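You operate a simulated robot arm through the tools that you are given. There is no shell and no other tool.

You run a simulated robot arm. Do the job below in one go: nothing can be reset, and whatever is moved stays where it is left.

Task
Store the purple scarf with the sachet in the white tub and clip it shut.
Fine: the blue lid sits in the rim; both clips are fastened. Set down upright: purple scent sachet.

Only the result counts: the job must be done as asked and must still hold three seconds after the hand-in. Knocking over, shifting, dropping, spilling or breaking anything else fails it. Lids that push on must go on centred and level and be pressed home; caps that screw on are set level and turned clockwise until they are tight.

Robot
A 7-joint arm with a two-finger parallel gripper, fixed in place. Base frame: the origin is at the foot of the arm, x ahead of it, y to its left, z up; the work surface is at about z = 740. Units: mm, degrees, N and s.
With the tool pointing down near the work surface it reaches from about 200 to 740 mm from the base axis. Its first joint turns from -166.0 to 166.0 degrees. Payload 1.57 kg.
Tool frame: the origin (TCP) lies between the finger pads and is the grasp point; the fingertips stand 30 mm ahead of it; z points along the fingers, y is the line along which they close. Largest opening 110 mm; finger width 24, thickness 12; the body of the gripper, 48 by 112 mm, starts 78 mm behind the TCP.
Orientation is told as [roll, pitch, yaw] about the base's x, y, z axes, in that order, counted from this pose: with the fingers straight down and closing along the base's y, the tool's x points along the base's -x, its y along +y and its z along -z.

Tools
- The arm moves only by the tool step_arm. Its argument "commands" is a list of rows, each an object of numbers (a shift or turn left out is 0, a gripper value left out holds the last): "tx", "ty", "tz": the shift along the tool's x, y, z in mm; "ax", "ay", "az": the turn, a rotation vector about the tool's x, y, z in degrees; "fingers": the finger opening in mm, from 0 to 110. In form: [{"tx": .., "ty": .., "tz": .., "ax": .., "ay": .., "az": .., "fingers": ..}, ...]. A call has 1 to 20 rows; each row is the pose to reach, as a shift and turn from the pose commanded when the call began, along the tool's axes at that moment. A row lasts 0.2 s, in which the tool goes at most 50 mm and 8.6 degrees; a call with a longer step from one row to the next is refused whole, and so is a gripper value outside its range. A pose out of reach is approached as far as the arm can. The call stops where the force on the tool passes 40 N (or 10 N more than at its start, if that is more) or the arm is blocked; 0.2 s more then pass. The fingers move at their own pace (about 45 mm/s each) and stop on an object; they squeeze with about 34 N. The grip force told is the motor's: it shows also when the fingers shut on nothing. Time passes only in rows, and 0.2 s behind the last, so rows that repeat a pose let the fingers close. It gives the time, the measured TCP pose, the force on the tool (base axes), the opening and the grip force at its end, in the units of the frame above (readings bear some noise), with the torque about the TCP (base axes, N m) and any sound that the robot's microphone picked up.
- Cameras (640 x 400 px; columns grow to the right, rows downward): "scene" is fixed at [50.8, 499.2, 1503.3]; the picture's right is [-0.50, -0.86, 0.00], its down [-0.68, 0.39, -0.62] and it looks along [0.54, -0.31, -0.78] (base axes); focal length 314 px, centre (320, 200). "wrist" rides on the gripper at [70, 16, -141] in the tool frame; the picture's right is [-0.23, 0.97, 0.00], its down [-0.86, -0.20, -0.48] and it looks along [-0.47, -0.11, 0.88] (tool axes); focal length 222 px, centre (320, 200).
- camera(camera): a new picture of that camera. No time passes.
- lift_body(by): slides the trunk up (or, below 0, down) by that many mm; the arm rides with it, the base frame stays. It gives what a move gives, with no picture.
- pixel_to_xyz(camera, pixels): for up to 12 pixels [column, row] of the newest picture of that camera ("zoom" is the newest enlarged one), the place [x, y, z] in the base frame of the surface seen there, good to about 2 mm. No time passes.
- close_up(camera, box): a new picture of the part [left, top, right, bottom] of that camera's present view, enlarged. No time passes.
- finish_job(): hands the job in; it is judged then, once.

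Open the gripper and draw the arm clear of the work before you hand the job in, unless the task says otherwise.

The tools are called as name(argument=value, ...) on one line, values as JSON. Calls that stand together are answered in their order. step_arm: Moves the arm, as the interface text tells. Its arguments: {"type":"object","properties":{"commands":{"type":"array"}},"required":["commands"]} The other tools are called the same way: lift_body (by) slides the trunk up or down; camera (camera) takes a picture; pixel_to_xyz (camera, pixels) gives the place of the surface under pixels of a picture; close_up (camera, box) takes an enlarged picture of a part of a camera's view; finish_job () hands the job in.

At the start:

```text
time: 0.0
ee_pos: [490.1, 206.2, 1156.5]
tool_rot: [0.0, -0.1, 0.0]
force: [-0.2, -0.8, 0.1]
wrist_torque: [-0.01, 0.03, 0.05]
width: 110.2
grip_force: 0.0
trunk travel left (down, up): [-500.0, 90.0]
```

scene: 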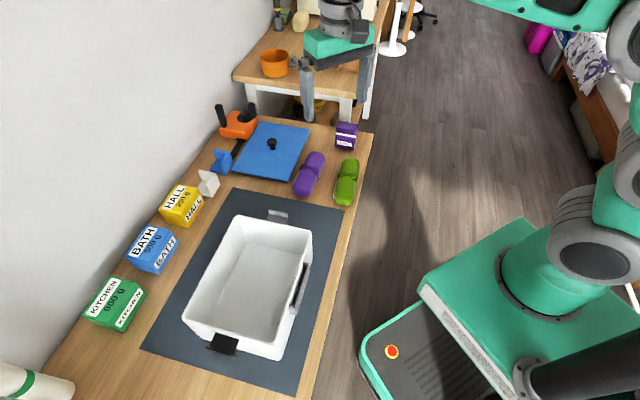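
wrist: 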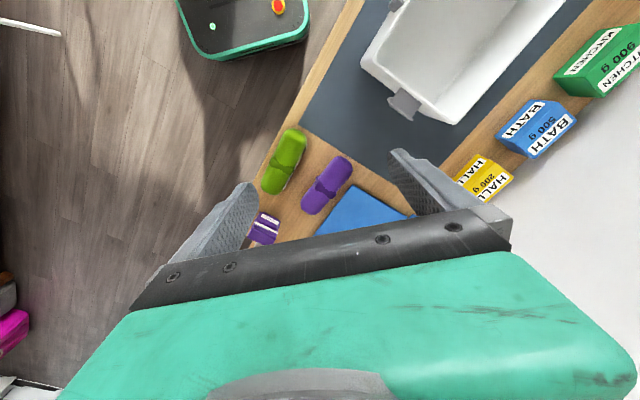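

The scene view shows the white tub at about (250,285), the blue lid at (270,150), the purple roll at (308,173), the green roll at (346,182), and a purple box (sachet?) at (346,136). I take enlarged pictures to identify each item.

close_up(camera="scene", box=[200, 80, 380, 220])

close_up(camera="scene", box=[140, 190, 360, 400])

close_up(camera="wrist", box=[220, 100, 440, 260])

```text
2.86 times, centred on (290, 150) of scene
```

zoom: 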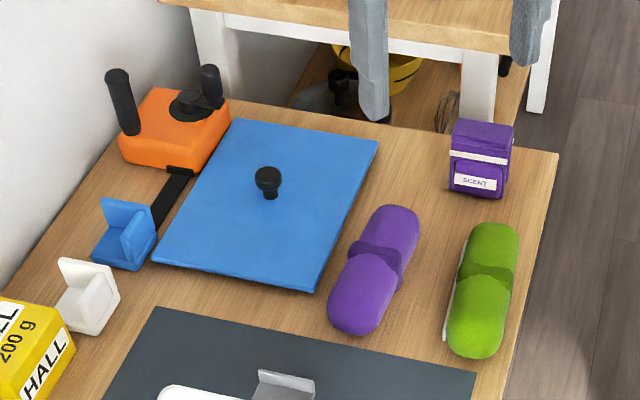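

```text
1.90 times, centred on (250, 295) of scene
```

zoom: 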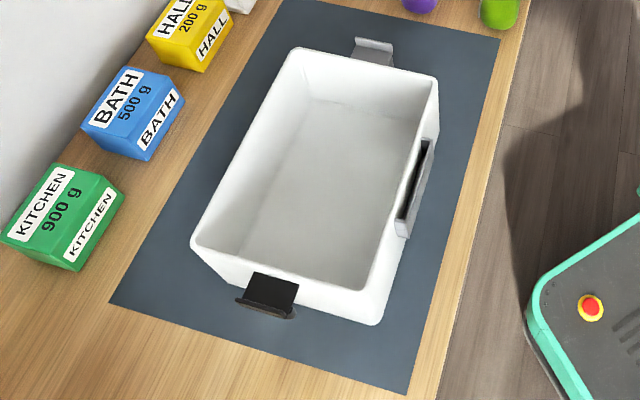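

```text
2.50 times, centred on (330, 180) of wrist
```

zoom: 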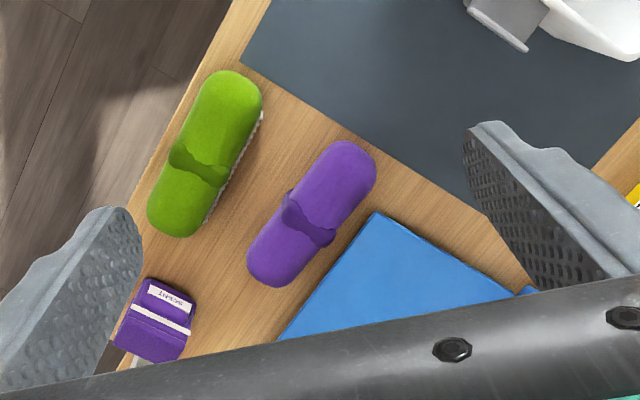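

The items are: scent sachet (zoom 480,157), purple scarf roll (375,270), blue lid with black knob (268,180), clips at the tub's ends. I measure the places of these items.

pixel_to_xyz(camera="scene", pixels=[[308, 158], [303, 186], [308, 172], [335, 125], [356, 127], [345, 136], [345, 148], [272, 143], [266, 122], [308, 128], [288, 179], [246, 170]])

pixel_to_xyz(camera="scene", pixels=[[241, 217], [311, 232], [272, 358], [184, 316], [277, 215], [268, 221], [300, 285], [222, 345], [224, 335], [250, 280], [292, 312], [306, 265]])

```text
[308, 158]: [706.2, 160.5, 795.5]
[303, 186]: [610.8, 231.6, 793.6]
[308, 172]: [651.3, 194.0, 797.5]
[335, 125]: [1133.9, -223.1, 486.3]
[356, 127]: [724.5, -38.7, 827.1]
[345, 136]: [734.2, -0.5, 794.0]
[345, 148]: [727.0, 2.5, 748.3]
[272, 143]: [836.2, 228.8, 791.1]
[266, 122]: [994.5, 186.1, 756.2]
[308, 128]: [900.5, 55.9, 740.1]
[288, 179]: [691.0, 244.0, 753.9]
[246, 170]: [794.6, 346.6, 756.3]
```

```text
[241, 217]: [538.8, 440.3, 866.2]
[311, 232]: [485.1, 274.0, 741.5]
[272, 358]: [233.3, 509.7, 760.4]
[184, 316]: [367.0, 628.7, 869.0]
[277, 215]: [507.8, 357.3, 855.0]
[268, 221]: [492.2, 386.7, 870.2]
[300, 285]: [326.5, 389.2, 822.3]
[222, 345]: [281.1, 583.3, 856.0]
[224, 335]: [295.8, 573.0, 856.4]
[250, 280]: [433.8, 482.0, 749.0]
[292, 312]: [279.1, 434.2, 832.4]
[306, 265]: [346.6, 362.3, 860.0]
```

I need finer detail on the tub's clips and rim, so I enlarge those areas.

close_up(camera="scene", box=[175, 300, 275, 370])

close_up(camera="scene", box=[230, 195, 330, 265])

close_up(camera="scene", box=[260, 240, 340, 340])

close_up(camera="wrist", box=[340, 0, 600, 140])

```text
5.71 times, centred on (225, 335) of scene
```

zoom: 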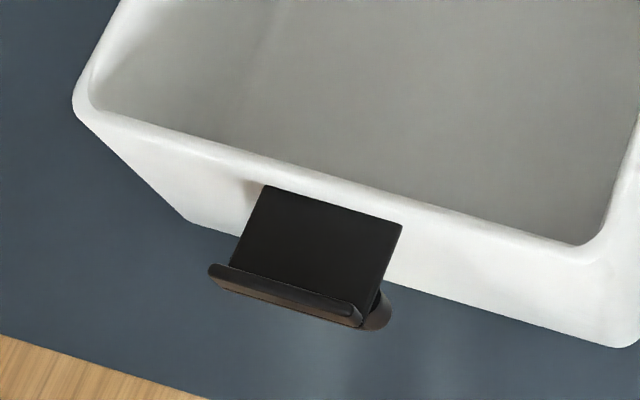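

```text
5.71 times, centred on (280, 230) of scene
```

zoom: 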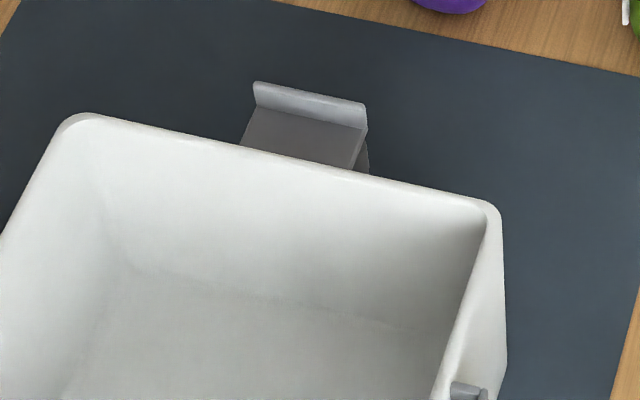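

```text
4.00 times, centred on (300, 290) of scene
```

zoom: 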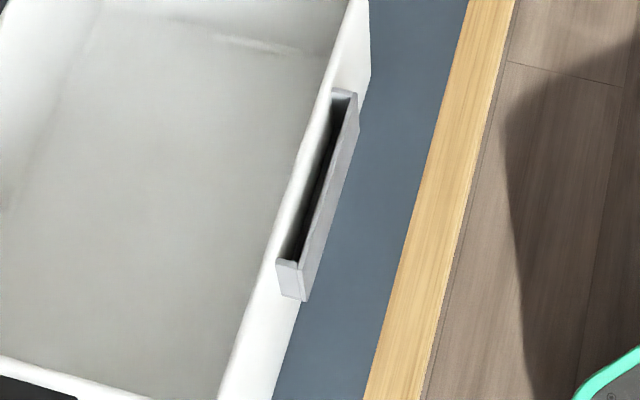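

```text
2.46 times, centred on (470, 70) of wrist
```

zoom: 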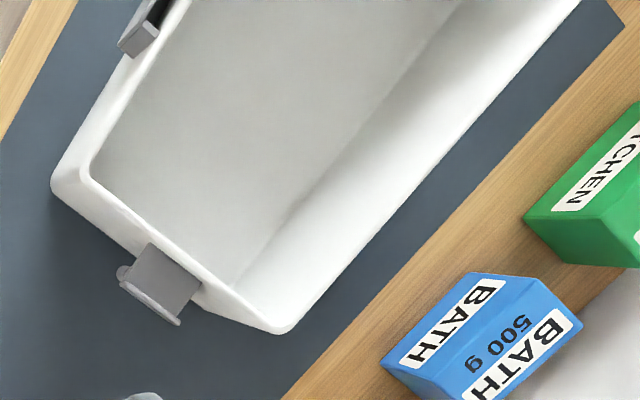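

I see the two clips on the short ends of the tub folded outward, with lips turned up. I enlarge the item area from the wrist camera again to measure the scarf, the sachet and the lid precisely.

close_up(camera="wrist", box=[220, 100, 440, 260])

```text
2.50 times, centred on (330, 180) of wrist
```

zoom: 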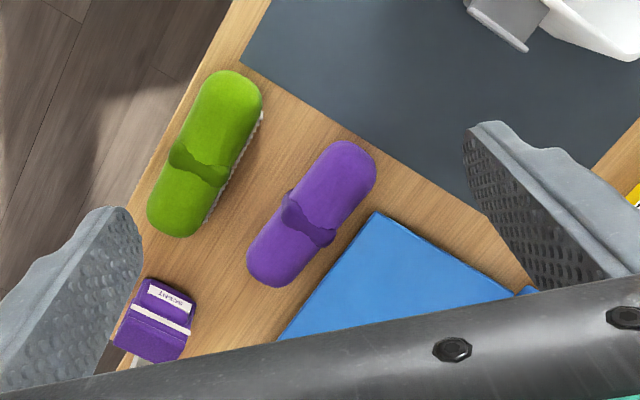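

I measure the scarf's ends and sides, the sachet's corners, the lid's corner and edges, and the green scarf's side.

pixel_to_xyz(camera="zoom", pixels=[[352, 148], [264, 274], [309, 217], [284, 205], [335, 236], [376, 213], [505, 290], [290, 330], [258, 115], [212, 215], [150, 283], [192, 303]])

pixel_to_xyz(camera="zoom", pixels=[[160, 320], [120, 335], [180, 358], [165, 297], [240, 130], [360, 170], [275, 240], [325, 275], [205, 160], [190, 200], [140, 360], [150, 340]])

```text
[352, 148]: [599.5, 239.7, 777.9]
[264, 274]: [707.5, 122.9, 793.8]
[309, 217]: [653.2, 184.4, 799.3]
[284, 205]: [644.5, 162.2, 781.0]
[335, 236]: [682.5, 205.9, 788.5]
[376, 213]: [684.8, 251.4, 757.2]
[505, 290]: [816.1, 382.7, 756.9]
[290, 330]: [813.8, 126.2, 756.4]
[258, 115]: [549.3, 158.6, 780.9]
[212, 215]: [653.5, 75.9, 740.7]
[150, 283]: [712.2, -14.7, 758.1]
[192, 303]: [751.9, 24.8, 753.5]
```

```text
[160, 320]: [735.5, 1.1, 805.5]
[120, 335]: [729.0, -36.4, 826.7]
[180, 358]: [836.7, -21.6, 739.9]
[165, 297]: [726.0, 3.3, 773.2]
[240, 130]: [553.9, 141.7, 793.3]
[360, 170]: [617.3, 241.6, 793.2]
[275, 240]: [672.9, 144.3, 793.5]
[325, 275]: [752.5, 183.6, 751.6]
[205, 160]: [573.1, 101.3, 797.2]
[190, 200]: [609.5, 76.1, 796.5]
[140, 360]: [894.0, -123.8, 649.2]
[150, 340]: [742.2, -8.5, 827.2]
```

The scarf's long axis runs at about -47° around (657,183), top z≈798, with the lid corner at (685,251). I move above the scarf with the gripper turned 47° so the fingers close across it.

step_arm(commands=[{"tx": -24, "ty": -3.3, "tz": 36.6, "az": 6.7, "fingers": 84}, {"tx": -48, "ty": -6.6, "tz": 73, "az": 13.4}, {"tx": -71.5, "ty": -10, "tz": 110, "az": 20.1}, {"tx": -95.5, "ty": -13, "tz": 146, "az": 26.8}, {"tx": -119, "ty": -16.5, "tz": 183, "az": 33.5}, {"tx": -143, "ty": -20, "tz": 220, "az": 40.2}, {"tx": -167, "ty": -23, "tz": 256, "az": 47}, {"tx": -167, "ty": -23, "tz": 256, "az": 47}])

camera(camera="wrist")

camera(camera="scene")

```text
time: 1.8
ee_pos: [658.7, 184.1, 898.9]
tool_rot: [0.0, -0.1, -47.1]
force: [0.4, -0.3, -0.4]
wrist_torque: [0.01, 0.04, -0.01]
width: 84.0
grip_force: 0.0
trunk travel left (down, up): [-500.0, 90.0]
```

```text
taken
```

wrist: 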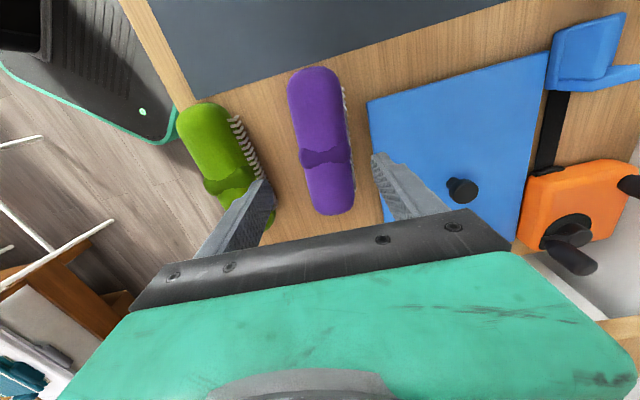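

```text
taken
```

scene: 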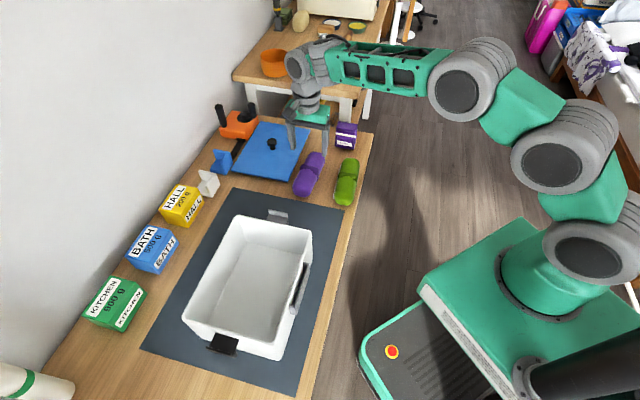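

From the wrist view, the scarf spans (312,67) to (333,213). I measure it here, along with the lid's corners now visible at (369,101) and (548,52), and the knob at (462,190).

pixel_to_xyz(camera="wrist", pixels=[[310, 72], [333, 208], [321, 135], [303, 160], [349, 157], [291, 100], [338, 90], [353, 190], [308, 190], [369, 103], [546, 54], [515, 238]])

pixel_to_xyz(camera="wrist", pixels=[[462, 190], [380, 205], [235, 125], [262, 190], [550, 60], [540, 120], [570, 90], [528, 210], [240, 180], [254, 150], [345, 100], [459, 180]])

```text
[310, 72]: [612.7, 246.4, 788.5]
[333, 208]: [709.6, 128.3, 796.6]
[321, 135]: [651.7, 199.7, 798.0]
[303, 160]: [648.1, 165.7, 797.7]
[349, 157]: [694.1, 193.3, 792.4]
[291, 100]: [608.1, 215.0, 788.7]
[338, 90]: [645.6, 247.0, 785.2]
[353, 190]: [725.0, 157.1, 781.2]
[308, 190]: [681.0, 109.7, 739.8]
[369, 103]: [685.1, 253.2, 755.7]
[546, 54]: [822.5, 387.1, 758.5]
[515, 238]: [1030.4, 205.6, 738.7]
```

```text
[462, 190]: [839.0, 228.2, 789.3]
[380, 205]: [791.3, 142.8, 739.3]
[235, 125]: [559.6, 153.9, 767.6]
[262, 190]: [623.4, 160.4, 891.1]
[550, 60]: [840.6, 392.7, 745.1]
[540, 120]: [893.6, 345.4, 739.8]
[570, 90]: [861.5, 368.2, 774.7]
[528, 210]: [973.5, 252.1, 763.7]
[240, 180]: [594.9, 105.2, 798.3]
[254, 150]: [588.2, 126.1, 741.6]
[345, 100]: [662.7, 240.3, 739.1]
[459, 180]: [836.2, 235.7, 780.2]
```

The scarf's axis is about -49.5° centred at (662,188), and the lid edge sits about 58 mm from that axis, so I narrow the opening to 74 mm. I correct the position and come down to z≈787, staying off the lid.

step_arm(commands=[{"tx": 0.3, "ty": 6, "tz": 20, "az": 2.5, "fingers": 74}, {"tx": 0.3, "ty": 6, "tz": 50, "az": 2.5}, {"tx": 0.3, "ty": 6, "tz": 80, "az": 2.5}, {"tx": 0.3, "ty": 6, "tz": 100, "az": 2.5}, {"tx": 0.3, "ty": 6, "tz": 112, "az": 2.5}, {"tx": 0.3, "ty": 6, "tz": 112, "az": 2.5}])

camera(camera="wrist")

close_up(camera="scene", box=[220, 90, 400, 210])

```text
time: 3.2
ee_pos: [662.7, 187.2, 787.4]
tool_rot: [0.0, 0.0, -49.5]
force: [-0.9, 0.1, 0.3]
wrist_torque: [0.0, 0.0, 0.01]
width: 73.9
grip_force: 0.1
trunk travel left (down, up): [-500.0, 90.0]
```

```text
taken
```

wrist: 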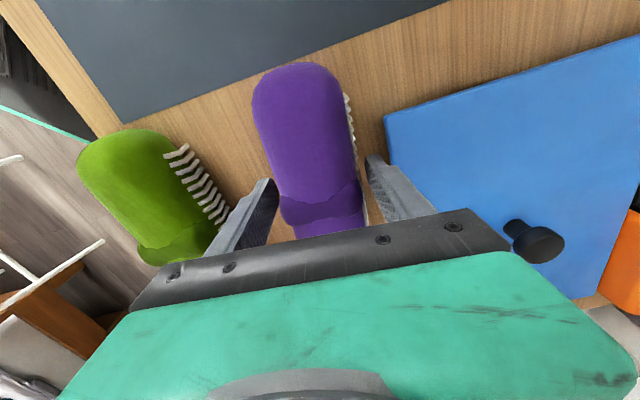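

```text
3.33 times, centred on (310, 150) of scene
```

zoom: 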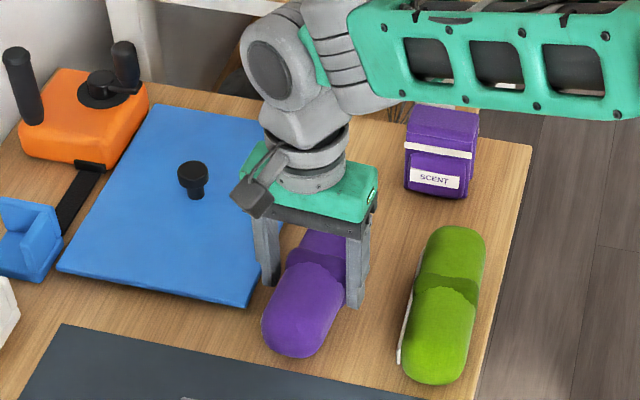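

The fingers straddle the scarf, clear of the lid. I close on the scarf.

step_arm(commands=[{"fingers": 0}, {}, {}, {}, {}])

```text
time: 4.4
ee_pos: [662.1, 187.7, 787.5]
tool_rot: [0.0, 0.0, -49.5]
force: [-0.2, -1.0, -0.3]
wrist_torque: [-0.03, 0.18, 0.03]
width: 59.8
grip_force: 33.9
trunk travel left (down, up): [-500.0, 90.0]
```

The scarf is held (opening 59.8 mm, 33.9 N). I lift it straight up.

step_arm(commands=[{"tz": -20}, {"tz": -55}, {"tz": -95}, {"tz": -135}, {"tz": -170}, {"tz": -170}])

close_up(camera="scene", box=[160, 190, 360, 380])

camera(camera="wrist")

```text
time: 5.8
ee_pos: [661.9, 185.9, 957.1]
tool_rot: [0.0, 0.1, -49.4]
force: [-0.5, -0.5, -2.8]
wrist_torque: [0.02, 0.02, -0.02]
width: 59.8
grip_force: 34.0
trunk travel left (down, up): [-500.0, 90.0]
```

```text
2.11 times, centred on (260, 285) of scene
```

zoom: 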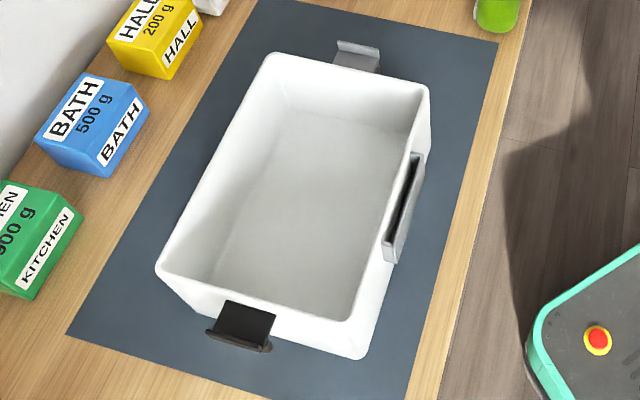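

```text
taken
```

wrist: 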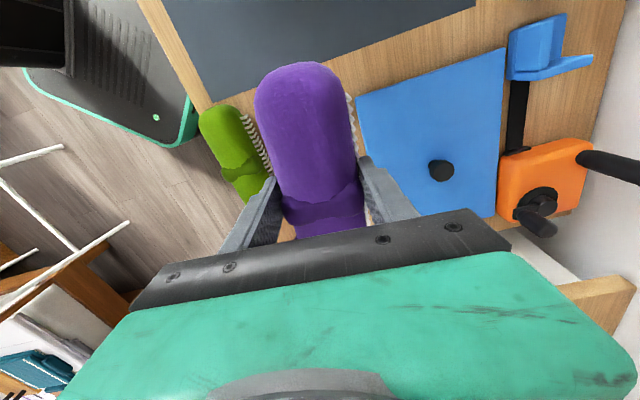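

The scarf hangs well, weight about 2.5 N. Now I measure the tub rim corners (zoom 270,56; 428,90; 347,322; 160,268), the clips and the floor inside.

pixel_to_xyz(camera="zoom", pixels=[[270, 56], [425, 88], [350, 321], [160, 267], [350, 68], [250, 294], [215, 128], [390, 210], [340, 48], [378, 56], [210, 330], [268, 346]])

pixel_to_xyz(camera="zoom", pixels=[[240, 325], [358, 60], [284, 75], [413, 106], [345, 308], [178, 262], [290, 180], [320, 220], [250, 220], [330, 120], [410, 190], [385, 250]])

```text
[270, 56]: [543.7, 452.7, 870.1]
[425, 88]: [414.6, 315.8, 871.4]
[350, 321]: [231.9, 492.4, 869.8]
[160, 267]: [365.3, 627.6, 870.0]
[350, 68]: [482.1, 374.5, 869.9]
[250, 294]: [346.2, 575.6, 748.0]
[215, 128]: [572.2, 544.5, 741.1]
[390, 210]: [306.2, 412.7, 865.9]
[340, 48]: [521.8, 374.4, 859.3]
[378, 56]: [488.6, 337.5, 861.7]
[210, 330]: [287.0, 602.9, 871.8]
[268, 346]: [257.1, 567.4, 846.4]
```

```text
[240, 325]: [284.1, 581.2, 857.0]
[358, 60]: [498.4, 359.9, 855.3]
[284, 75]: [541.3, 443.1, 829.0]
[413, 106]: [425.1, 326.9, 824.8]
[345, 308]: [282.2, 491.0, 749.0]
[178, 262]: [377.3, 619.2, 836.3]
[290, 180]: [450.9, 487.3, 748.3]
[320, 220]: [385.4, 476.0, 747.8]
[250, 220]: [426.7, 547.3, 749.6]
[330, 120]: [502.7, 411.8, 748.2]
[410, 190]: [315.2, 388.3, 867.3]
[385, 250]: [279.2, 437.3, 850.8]
```

The tub's centre is about (389,472), rim z=870, floor z≈748, long axis at -44.2°, about 190 by 252 mm. I carry the scarf at this height to above the tub, offset 25 mm toward the handle side so the sachet fits beside it.

step_arm(commands=[{"tx": 40, "ty": -4.7, "az": -0.6}, {"tx": 80, "ty": -9.4, "az": -1.2}, {"tx": 124, "ty": -14.5, "az": -1.8}, {"tx": 168, "ty": -19.7, "az": -2.4}, {"tx": 212, "ty": -24.8, "az": -3}, {"tx": 256, "ty": -30, "az": -3.6}, {"tx": 300, "ty": -35.2, "az": -4.2}, {"tx": 340, "ty": -39.9, "az": -4.7}, {"tx": 375, "ty": -44, "az": -5.1}, {"tx": 392.5, "ty": -46, "az": -5.3}, {"tx": 392.5, "ty": -46, "az": -5.3}])

camera(camera="wrist")

camera(camera="scene")

```text
time: 8.2
ee_pos: [372.4, 457.0, 957.9]
tool_rot: [-0.1, 0.1, -44.4]
force: [-0.3, -0.4, -2.4]
wrist_torque: [0.03, 0.04, 0.0]
width: 60.0
grip_force: 34.0
trunk travel left (down, up): [-500.0, 90.0]
```

```text
taken
```

wrist: 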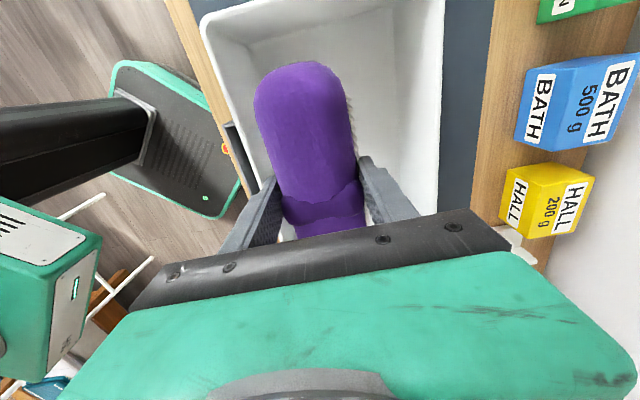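

```text
taken
```

scene: 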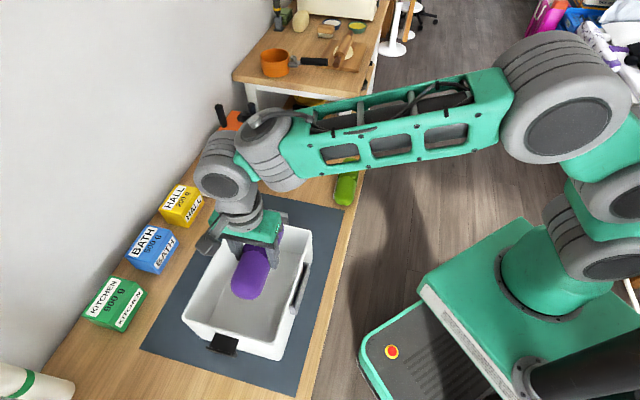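

The scarf is over the tub. I measure rim and inner wall points in this wrist view to verify lateral clearance before descending.

pixel_to_xyz(camera="wrist", pixels=[[210, 50], [225, 110], [225, 80], [240, 100], [250, 140], [440, 120], [430, 120], [410, 120], [390, 120], [375, 120], [340, 12], [300, 30]])

pixel_to_xyz(camera="scene", pixels=[[290, 240], [300, 255], [296, 265], [290, 280], [284, 300], [276, 320], [270, 330], [210, 310], [220, 315], [200, 300], [205, 290], [215, 270]])

```text
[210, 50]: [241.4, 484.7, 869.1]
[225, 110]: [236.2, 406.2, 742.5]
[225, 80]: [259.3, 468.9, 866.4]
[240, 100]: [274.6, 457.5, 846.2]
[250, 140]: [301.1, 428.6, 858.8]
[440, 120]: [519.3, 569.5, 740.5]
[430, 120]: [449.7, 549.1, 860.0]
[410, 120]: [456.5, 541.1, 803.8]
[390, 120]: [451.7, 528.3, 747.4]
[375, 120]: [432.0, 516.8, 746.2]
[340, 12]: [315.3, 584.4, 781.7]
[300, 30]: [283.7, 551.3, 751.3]
```

```text
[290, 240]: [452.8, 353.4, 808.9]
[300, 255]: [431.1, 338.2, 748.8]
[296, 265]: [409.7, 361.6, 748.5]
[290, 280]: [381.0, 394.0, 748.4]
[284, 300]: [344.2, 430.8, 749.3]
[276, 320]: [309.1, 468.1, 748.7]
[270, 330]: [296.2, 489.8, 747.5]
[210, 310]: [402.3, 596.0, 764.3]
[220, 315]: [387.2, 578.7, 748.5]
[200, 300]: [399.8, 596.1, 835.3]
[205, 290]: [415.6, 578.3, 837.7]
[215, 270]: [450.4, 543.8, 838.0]
```

Inner walls are about ±93 mm from the centre line and the scarf's TCP is at -22 mm, so I shift 8 mm further toward the handle side and lower to just above the floor.

step_arm(commands=[{"ty": -8, "tz": 25}, {"ty": -8, "tz": 60}, {"ty": -8, "tz": 95}, {"ty": -8, "tz": 125}, {"ty": -8, "tz": 145}, {"ty": -8, "tz": 154}, {"ty": -8, "tz": 158}, {"ty": -8, "tz": 160}, {"ty": -8, "tz": 160}])

camera(camera="wrist")

```text
time: 10.2
ee_pos: [366.1, 451.1, 797.0]
tool_rot: [0.0, 0.0, -44.2]
force: [0.4, -0.5, -2.8]
wrist_torque: [0.02, -0.03, 0.02]
width: 59.6
grip_force: 33.5
trunk travel left (down, up): [-500.0, 90.0]
```

```text
taken
```

wrist: 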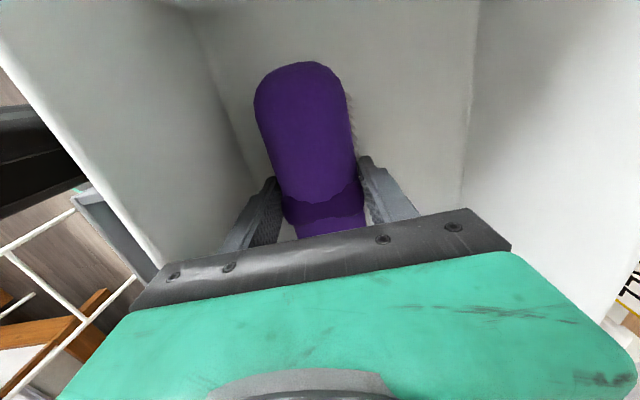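

No contact yet at z=797. I lower 2 mm more to touch the floor and check the force.

step_arm(commands=[{"tz": 1}, {"tz": 2}, {"tz": 2}])

```text
time: 11.0
ee_pos: [367.4, 451.6, 794.9]
tool_rot: [-0.1, 0.0, -44.1]
force: [-0.4, 0.2, 0.6]
wrist_torque: [-0.15, 0.01, -0.01]
width: 59.8
grip_force: 34.0
trunk travel left (down, up): [-500.0, 90.0]
```

The downward load has vanished (0.6 N), so the scarf rests on the floor. I open the fingers to 76 mm and rise straight up.

step_arm(commands=[{"fingers": 74}, {}, {}, {"tz": -15}, {"tz": -45}, {"tz": -85}, {"tz": -130}, {"tz": -175}, {"tz": -220}, {"tz": -220}])

camera(camera="wrist")

camera(camera="scene")

```text
time: 13.2
ee_pos: [366.6, 450.7, 1016.4]
tool_rot: [0.0, 0.1, -44.3]
force: [0.7, -0.2, -0.7]
wrist_torque: [0.0, -0.02, -0.01]
width: 74.0
grip_force: 0.1
trunk travel left (down, up): [-500.0, 90.0]
```

```text
taken
```

wrist: 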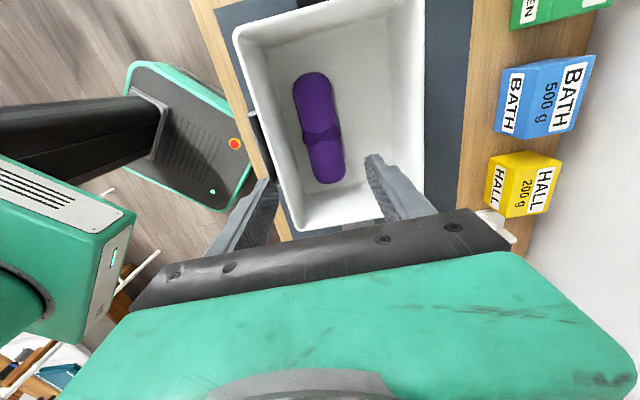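

```text
taken
```

scene: 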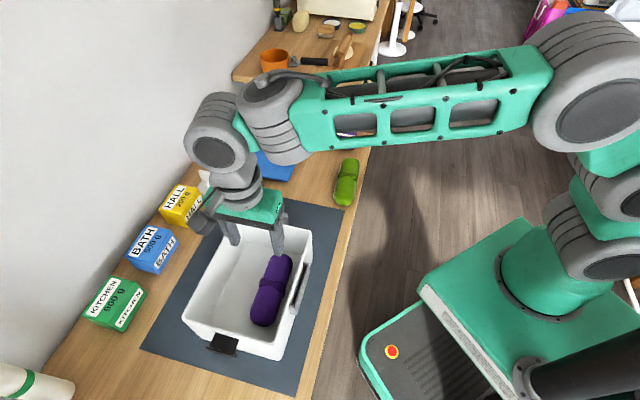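

The scarf lies in the tub. I use this clear wrist view to measure the rim's inner and outer edges at mid-sides for the lid placement.

close_up(camera="wrist", box=[220, 0, 440, 240])

```text
1.67 times, centred on (330, 120) of wrist
```

zoom: 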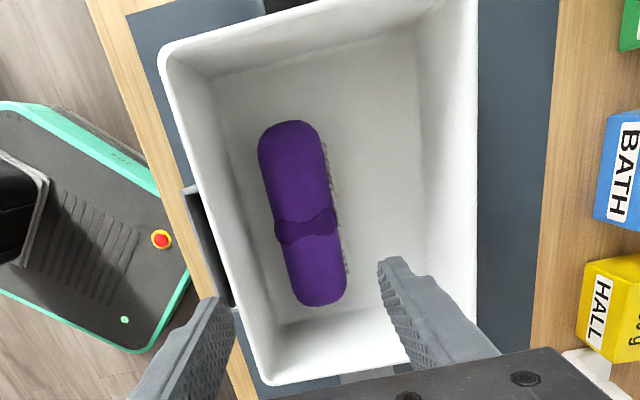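

pixel_to_xyz(camera="zoom", pixels=[[180, 120], [187, 120], [194, 118], [202, 116], [222, 230], [229, 228], [236, 226], [472, 150], [465, 150], [458, 150], [478, 150], [300, 8]])

pixel_to_xyz(camera="zoom", pixels=[[300, 14], [300, 20], [300, 26], [320, 378], [320, 370], [320, 362], [310, 372], [300, 371], [165, 62], [265, 378], [475, 200], [476, 250]])

```text
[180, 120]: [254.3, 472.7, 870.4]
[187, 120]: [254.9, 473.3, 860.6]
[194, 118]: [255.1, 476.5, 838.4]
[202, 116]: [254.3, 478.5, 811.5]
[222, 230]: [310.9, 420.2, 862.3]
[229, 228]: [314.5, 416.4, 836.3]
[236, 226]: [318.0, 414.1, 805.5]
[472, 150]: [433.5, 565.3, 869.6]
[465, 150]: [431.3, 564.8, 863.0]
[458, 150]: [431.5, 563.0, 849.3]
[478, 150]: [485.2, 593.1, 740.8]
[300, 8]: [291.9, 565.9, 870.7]
```

```text
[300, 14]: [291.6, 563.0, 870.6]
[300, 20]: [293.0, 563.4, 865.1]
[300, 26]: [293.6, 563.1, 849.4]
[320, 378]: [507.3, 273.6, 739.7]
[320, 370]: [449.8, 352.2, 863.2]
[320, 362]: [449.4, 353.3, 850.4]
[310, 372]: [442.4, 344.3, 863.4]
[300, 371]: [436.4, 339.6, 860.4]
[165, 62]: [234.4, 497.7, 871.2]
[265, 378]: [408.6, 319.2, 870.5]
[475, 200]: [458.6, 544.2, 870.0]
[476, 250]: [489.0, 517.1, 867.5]
```

The inner rim spans about 258 by 188 mm, centred near (388,475). Now I go to look at the sachet: travel to above (680,0) at z≈960, turning the gripper back to yaw 0.

step_arm(commands=[{"tx": -41.4, "ty": -8.1, "tz": 4.3, "az": -3.4}, {"tx": -82.9, "ty": -16.1, "tz": 8.6, "az": -6.8}, {"tx": -124.3, "ty": -24.2, "tz": 12.9, "az": -10.2}, {"tx": -165.8, "ty": -32.2, "tz": 17.2, "az": -13.6}, {"tx": -207.2, "ty": -40.3, "tz": 21.5, "az": -17}, {"tx": -248.7, "ty": -48.3, "tz": 25.8, "az": -20.4}, {"tx": -290.1, "ty": -56.4, "tz": 30.2, "az": -23.8}, {"tx": -331.6, "ty": -64.4, "tz": 34.5, "az": -27.2}, {"tx": -373, "ty": -72.5, "tz": 38.8, "az": -30.6}, {"tx": -414.5, "ty": -80.5, "tz": 43.1, "az": -34}, {"tx": -455.9, "ty": -88.6, "tz": 47.4, "az": -37.4}, {"tx": -497.4, "ty": -96.6, "tz": 51.7, "az": -40.8}, {"tx": -538.8, "ty": -104.7, "tz": 56, "az": -44.2}, {"tx": -538.8, "ty": -104.7, "tz": 56, "az": -44.2}])

camera(camera="wrist")

camera(camera="scene")

```text
time: 16.2
ee_pos: [682.6, -1.6, 961.0]
tool_rot: [0.1, 0.0, 0.1]
force: [-0.6, -1.0, 0.1]
wrist_torque: [0.01, -0.03, 0.04]
width: 74.1
grip_force: 0.0
trunk travel left (down, up): [-500.0, 90.0]
```

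```text
taken
```

wrist: 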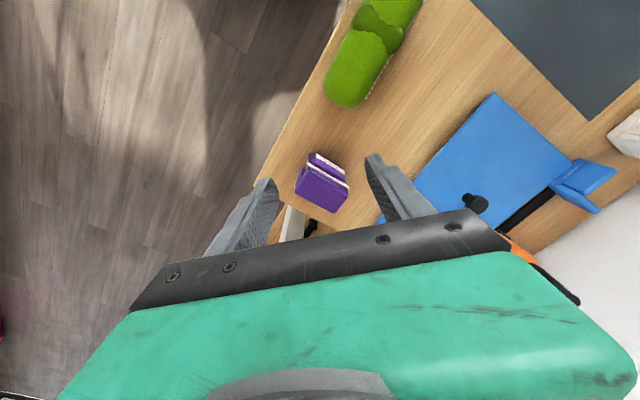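

```text
taken
```

scene: 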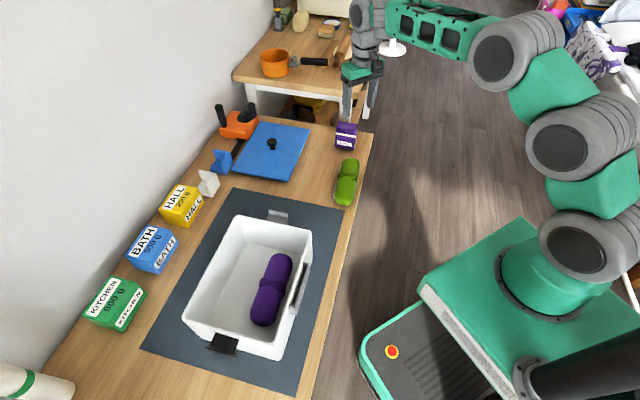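

I enlarge the wrist view of the sachet at (322,182) and the scene view of sachet and lid to get their corners.

close_up(camera="wrist", box=[270, 135, 380, 225])

pixel_to_xyz(camera="zoom", pixels=[[262, 104], [262, 200], [220, 188], [460, 280], [380, 440], [150, 350], [300, 280], [440, 190], [470, 250], [170, 300], [410, 420], [300, 400]])

```text
4.44 times, centred on (325, 180) of wrist
```

zoom: 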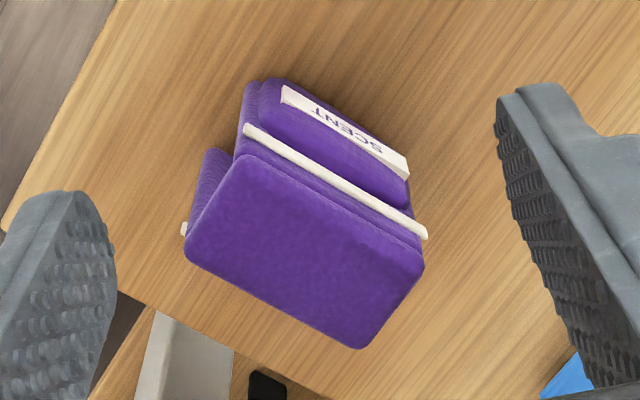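

```text
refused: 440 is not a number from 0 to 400
```

The zoom shows the sachet's top face with corners near (243,155), (423,262), (355,347) and (187,248). I measure those corners and the front face.

pixel_to_xyz(camera="zoom", pixels=[[246, 162], [418, 262], [355, 342], [192, 248], [305, 255], [332, 208], [270, 300], [215, 200], [390, 305], [330, 175], [265, 85], [408, 195]])

```text
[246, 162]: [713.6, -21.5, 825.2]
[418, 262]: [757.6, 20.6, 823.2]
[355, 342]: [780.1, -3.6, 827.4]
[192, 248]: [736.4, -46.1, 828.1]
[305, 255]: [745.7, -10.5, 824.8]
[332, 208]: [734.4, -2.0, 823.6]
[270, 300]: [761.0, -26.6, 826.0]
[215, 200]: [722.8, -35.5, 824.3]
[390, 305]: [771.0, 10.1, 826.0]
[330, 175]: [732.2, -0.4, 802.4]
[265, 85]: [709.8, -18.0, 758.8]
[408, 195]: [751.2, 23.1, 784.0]
```

The sachet is 61 by 34 mm, 86 mm tall, centred at (747,-13) with its width at 44°. I'll grip it across its thickness near the top, so I turn the gripper to yaw +44 above it and check that the reach allows this.

step_arm(commands=[{"tx": -10.7, "ty": -1.9, "tz": 10, "az": -7.3}, {"tx": -21.4, "ty": -3.7, "tz": 20, "az": -14.7}, {"tx": -32, "ty": -5.6, "tz": 30, "az": -22}, {"tx": -42.9, "ty": -7.4, "tz": 40, "az": -29.3}, {"tx": -53.6, "ty": -9.3, "tz": 50, "az": -36.7}, {"tx": -64.3, "ty": -11.1, "tz": 61, "az": -44}, {"tx": -64.3, "ty": -11.1, "tz": 61, "az": -44}])

camera(camera="wrist")

close_up(camera="scene", box=[280, 60, 420, 170])

```text
time: 17.8
ee_pos: [743.0, -11.7, 898.6]
tool_rot: [-0.1, 0.1, 44.1]
force: [-0.1, 0.6, -0.3]
wrist_torque: [-0.01, 0.03, 0.02]
width: 74.4
grip_force: 0.0
trunk travel left (down, up): [-500.0, 90.0]
```

```text
taken
```

wrist: 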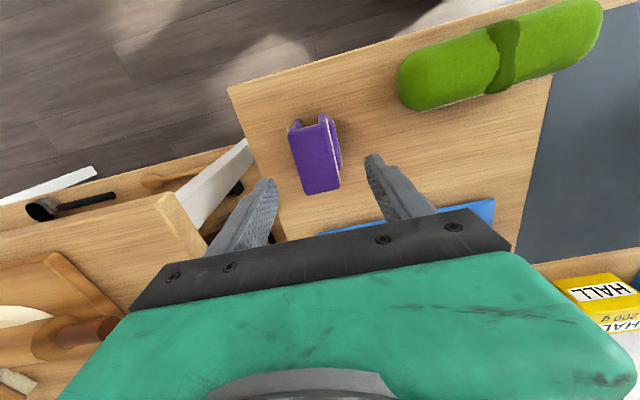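

```text
3.64 times, centred on (350, 115) of scene
```

zoom: 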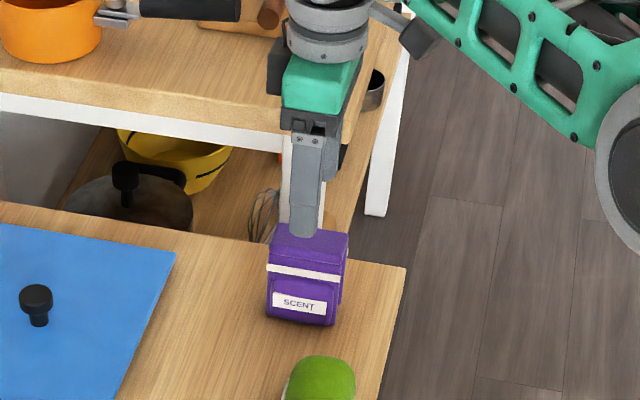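

The gripper is above the sachet at (743,-12). I enlarge the wrist view of the sachet top at (316,155) to check centring.

close_up(camera="wrist", box=[250, 95, 410, 215])

step_arm(commands=[{"tz": 0}])

```text
3.33 times, centred on (330, 155) of wrist
```

zoom: 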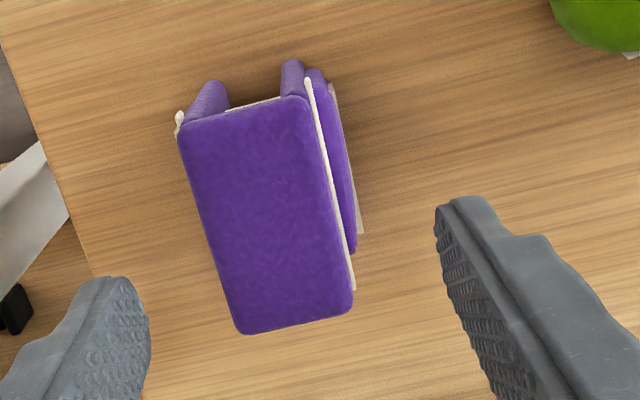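

```text
time: 18.2
ee_pos: [744.6, -12.9, 899.3]
tool_rot: [0.0, 0.0, 43.9]
force: [-0.4, 0.2, 0.7]
wrist_torque: [0.0, 0.02, 0.01]
width: 74.0
grip_force: 0.0
trunk travel left (down, up): [-500.0, 90.0]
```

pixel_to_xyz(camera="zoom", pixels=[[186, 128], [300, 100], [347, 305], [240, 328], [265, 215], [212, 230], [325, 205], [346, 180], [357, 232], [205, 100], [292, 75], [243, 115]])

```text
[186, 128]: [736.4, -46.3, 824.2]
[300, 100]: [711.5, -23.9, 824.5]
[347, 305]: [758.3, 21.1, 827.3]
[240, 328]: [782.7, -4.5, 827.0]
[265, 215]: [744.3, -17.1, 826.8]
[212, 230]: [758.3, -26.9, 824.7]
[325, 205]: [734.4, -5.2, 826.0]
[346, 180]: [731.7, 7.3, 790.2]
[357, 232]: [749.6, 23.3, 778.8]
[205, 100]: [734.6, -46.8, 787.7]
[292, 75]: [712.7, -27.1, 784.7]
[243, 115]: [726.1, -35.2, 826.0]
```

The sachet centre is (747,-13), top z≈826, with the pocket starting at about z=790. I lower to z≈822 so the fingertips (z≈792) stay above the pocket.

step_arm(commands=[{"tx": -1.6, "ty": -2, "tz": 20}, {"tx": -1.6, "ty": -2, "tz": 45}, {"tx": -1.6, "ty": -2, "tz": 65}, {"tx": -1.6, "ty": -2, "tz": 77}, {"tx": -1.6, "ty": -2, "tz": 77}])

camera(camera="wrist")

close_up(camera="scene", box=[280, 60, 420, 170])

```text
time: 19.4
ee_pos: [745.8, -10.4, 820.9]
tool_rot: [-0.1, -0.1, 43.9]
force: [0.6, -0.3, -0.4]
wrist_torque: [0.0, -0.02, 0.01]
width: 73.8
grip_force: 0.1
trunk travel left (down, up): [-500.0, 90.0]
```

```text
taken
```

wrist: 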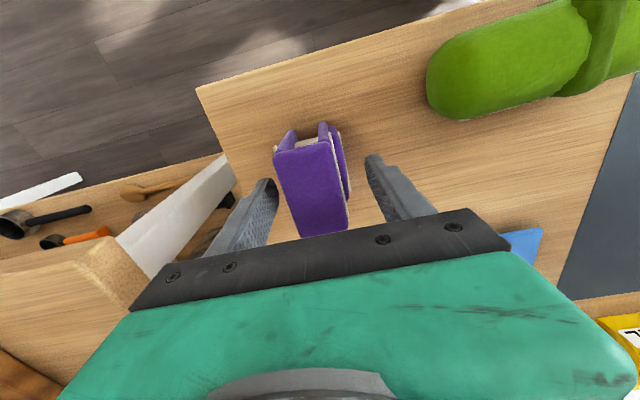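

```text
3.64 times, centred on (350, 115) of scene
```

zoom: 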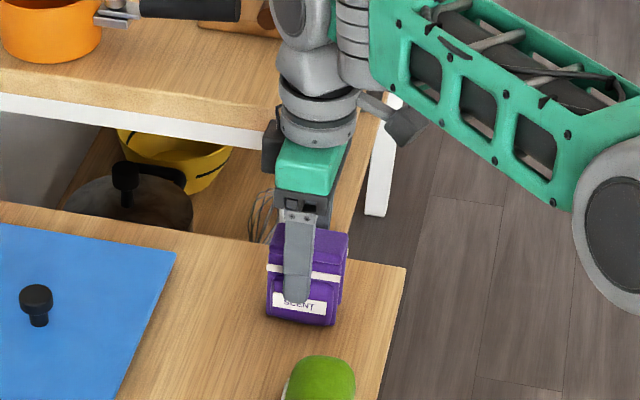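

The fingers straddle the sachet's upper part. I close on it.

step_arm(commands=[{"fingers": 44}, {"fingers": 36}, {"fingers": 20}, {"fingers": 0}, {}, {}, {}])

camera(camera="wrist")

```text
time: 21.0
ee_pos: [746.0, -10.6, 822.2]
tool_rot: [0.0, 0.0, 44.0]
force: [0.1, -0.2, 0.6]
wrist_torque: [0.0, -0.03, 0.02]
width: 39.4
grip_force: 34.3
trunk travel left (down, up): [-500.0, 90.0]
```

```text
taken
```

wrist: 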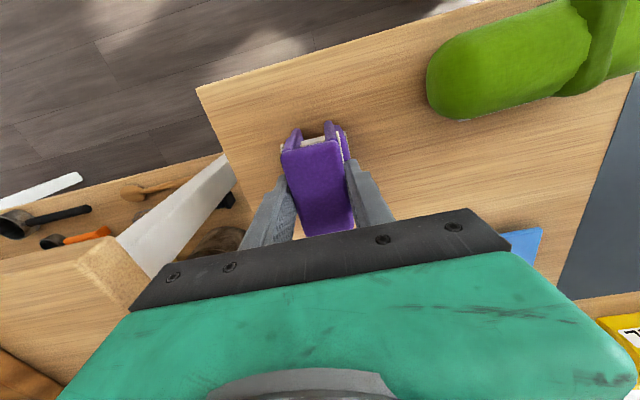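

The sachet is gripped (39.4 mm, 34 N). I lift it straight up to z≈1000.

step_arm(commands=[{"tz": -10}, {"tz": -40}, {"tz": -80}, {"tz": -120}, {"tz": -160}, {"tz": -180}, {"tz": -180}])

camera(camera="wrist")

close_up(camera="scene", box=[280, 20, 420, 130])

```text
time: 22.6
ee_pos: [733.6, -7.3, 1000.8]
tool_rot: [-0.1, -0.1, 44.0]
force: [0.2, -0.1, 0.1]
wrist_torque: [-0.01, 0.02, 0.02]
width: 39.7
grip_force: 34.0
out of reach, approached as far as the arm can: row 4, 5, 6, 7
trunk travel left (down, up): [-500.0, 90.0]
```

```text
taken
```

wrist: 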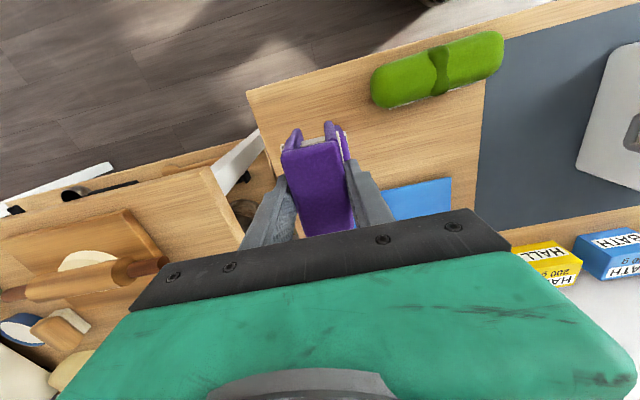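

```text
3.64 times, centred on (350, 75) of scene
```

zoom: 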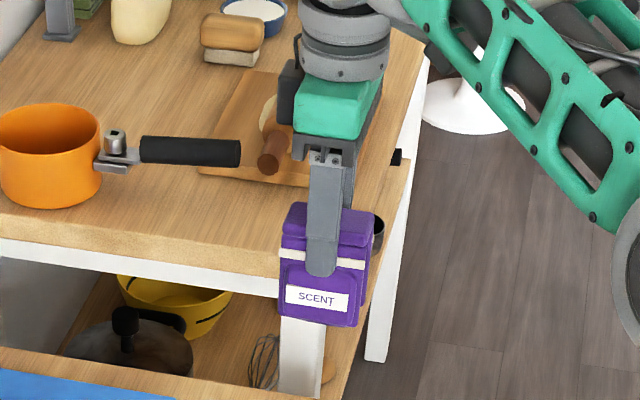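

The sachet hangs upright in the grip. I carry it along a straight line to above the free strip in the tub, around (420,508), and will correct by the readings there.

step_arm(commands=[{"tx": -9, "ty": 42.8}, {"tx": -18.1, "ty": 85.6}, {"tx": -27.1, "ty": 128.5, "az": -0.3}, {"tx": -36.2, "ty": 171.3, "az": -0.6}, {"tx": -45.2, "ty": 214.1, "az": -0.9}, {"tx": -54.3, "ty": 256.9, "az": -1.2}, {"tx": -63.3, "ty": 299.8, "az": -1.5}, {"tx": -72.3, "ty": 342.6, "az": -1.8}, {"tx": -81.4, "ty": 385.4, "az": -1.8}, {"tx": -90.4, "ty": 428.2, "az": -1.8}, {"tx": -99.5, "ty": 471, "az": -1.8}, {"tx": -108.5, "ty": 513.9, "az": -1.8}, {"tx": -117.6, "ty": 556.7, "az": -1.8}, {"tx": -126.6, "ty": 599.5, "az": -1.8}, {"tx": -126.6, "ty": 599.5, "az": -1.8}])

camera(camera="wrist")

camera(camera="scene")

```text
time: 25.8
ee_pos: [405.4, 511.7, 999.8]
tool_rot: [0.0, 0.0, 45.8]
force: [-0.2, 0.3, -0.8]
wrist_torque: [0.0, 0.0, 0.01]
width: 39.2
grip_force: 34.0
trunk travel left (down, up): [-500.0, 90.0]
```

```text
taken
```

wrist: 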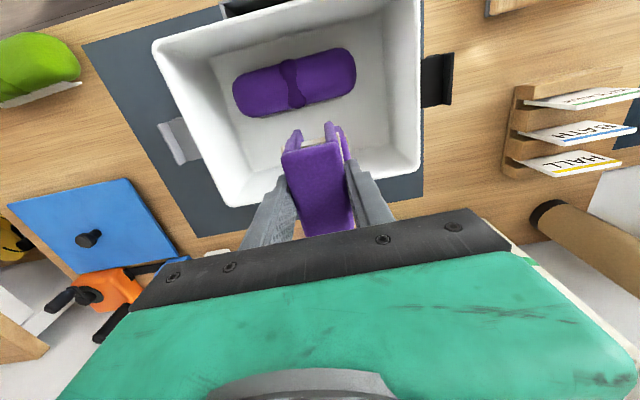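

```text
taken
```

scene: 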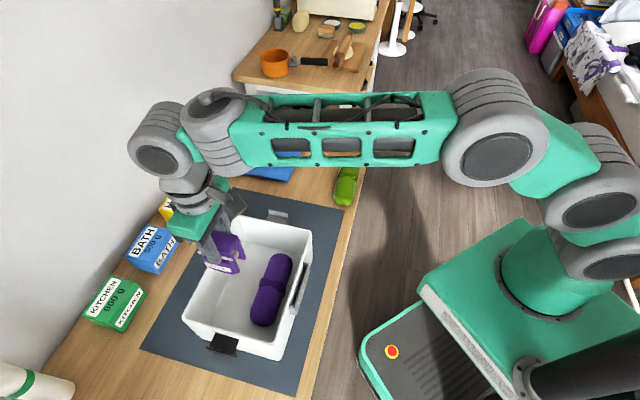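

I'm at (405,512); I shift to (420,508) and lower the sachet to just above the tub floor.

step_arm(commands=[{"tx": -8.1, "ty": -13.1}, {"tx": -8.1, "ty": -13.1, "tz": 30}, {"tx": -8.1, "ty": -13.1, "tz": 65}, {"tx": -8.1, "ty": -13.1, "tz": 100}, {"tx": -8.1, "ty": -13.1, "tz": 135}, {"tx": -8.1, "ty": -13.1, "tz": 155}, {"tx": -8.1, "ty": -13.1, "tz": 165}, {"tx": -8.1, "ty": -13.1, "tz": 165}])

camera(camera="wrist")

close_up(camera="scene", box=[160, 190, 360, 380])

```text
time: 27.6
ee_pos: [420.7, 507.5, 835.1]
tool_rot: [0.0, 0.0, 45.8]
force: [-0.1, -0.1, 0.2]
wrist_torque: [0.02, 0.01, 0.02]
width: 39.3
grip_force: 34.0
trunk travel left (down, up): [-500.0, 90.0]
```

```text
taken
```

wrist: 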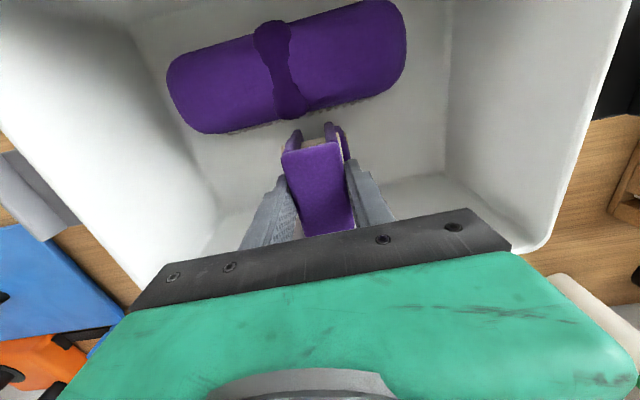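

```text
2.11 times, centred on (260, 285) of scene
```

zoom: 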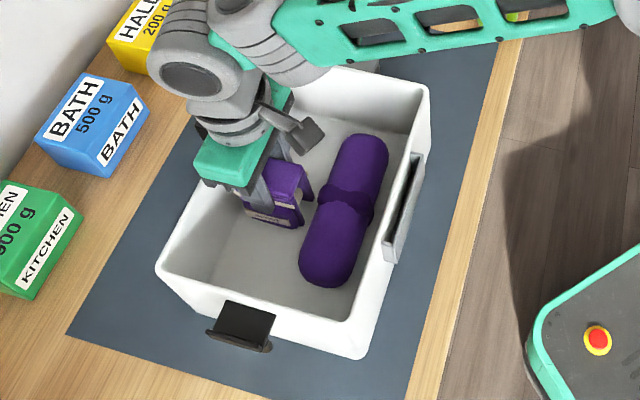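

The sachet hangs just above the floor, beside the scarf. I lower the last few millimetres slowly.

step_arm(commands=[{"tz": 1}, {"tz": 2}, {"tz": 3}, {"tz": 3}])

step_arm(commands=[{"tz": 0.7}, {"tz": 1.4}, {"tz": 1.4}])

```text
time: 28.6
ee_pos: [420.8, 507.8, 831.7]
tool_rot: [0.0, 0.1, 45.8]
force: [-0.1, -0.2, 0.1]
wrist_torque: [0.0, 0.0, -0.01]
width: 39.0
grip_force: 34.5
trunk travel left (down, up): [-500.0, 90.0]
```

```text
time: 29.4
ee_pos: [421.5, 508.1, 831.0]
tool_rot: [0.0, 0.0, 45.8]
force: [-0.1, -0.2, -1.0]
wrist_torque: [0.0, 0.03, 0.03]
width: 39.1
grip_force: 34.6
trunk travel left (down, up): [-500.0, 90.0]
```

No contact yet at about 831. I go 1.5 mm further.

step_arm(commands=[{"tz": 0.5}, {"tz": 1}, {"tz": 1.5}, {"tz": 1.5}])

```text
time: 30.4
ee_pos: [421.4, 506.6, 829.7]
tool_rot: [0.1, 0.0, 45.8]
force: [0.8, -1.0, -0.1]
wrist_torque: [-0.02, 0.01, 0.0]
width: 39.4
grip_force: 33.7
trunk travel left (down, up): [-500.0, 90.0]
```

close_up(camera="scene", box=[220, 240, 300, 300])

step_arm(commands=[{"tz": 0.6}, {"tz": 1.2}, {"tz": 1.2}])

```text
6.67 times, centred on (260, 270) of scene
```

zoom: 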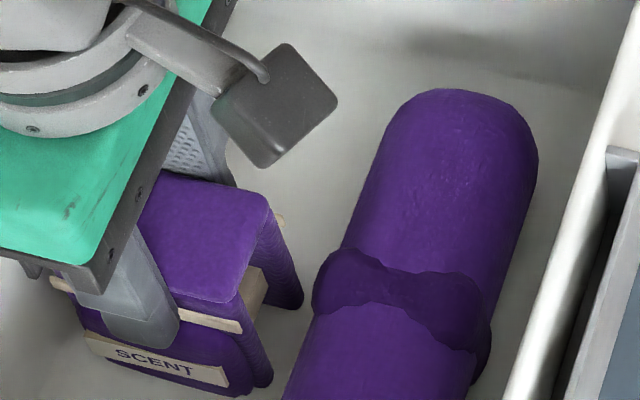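

```text
time: 31.2
ee_pos: [421.8, 507.8, 828.6]
tool_rot: [-0.1, -0.1, 45.8]
force: [0.1, -0.2, 3.7]
wrist_torque: [-0.07, -0.01, -0.01]
width: 39.2
grip_force: 34.2
trunk travel left (down, up): [-500.0, 90.0]
```

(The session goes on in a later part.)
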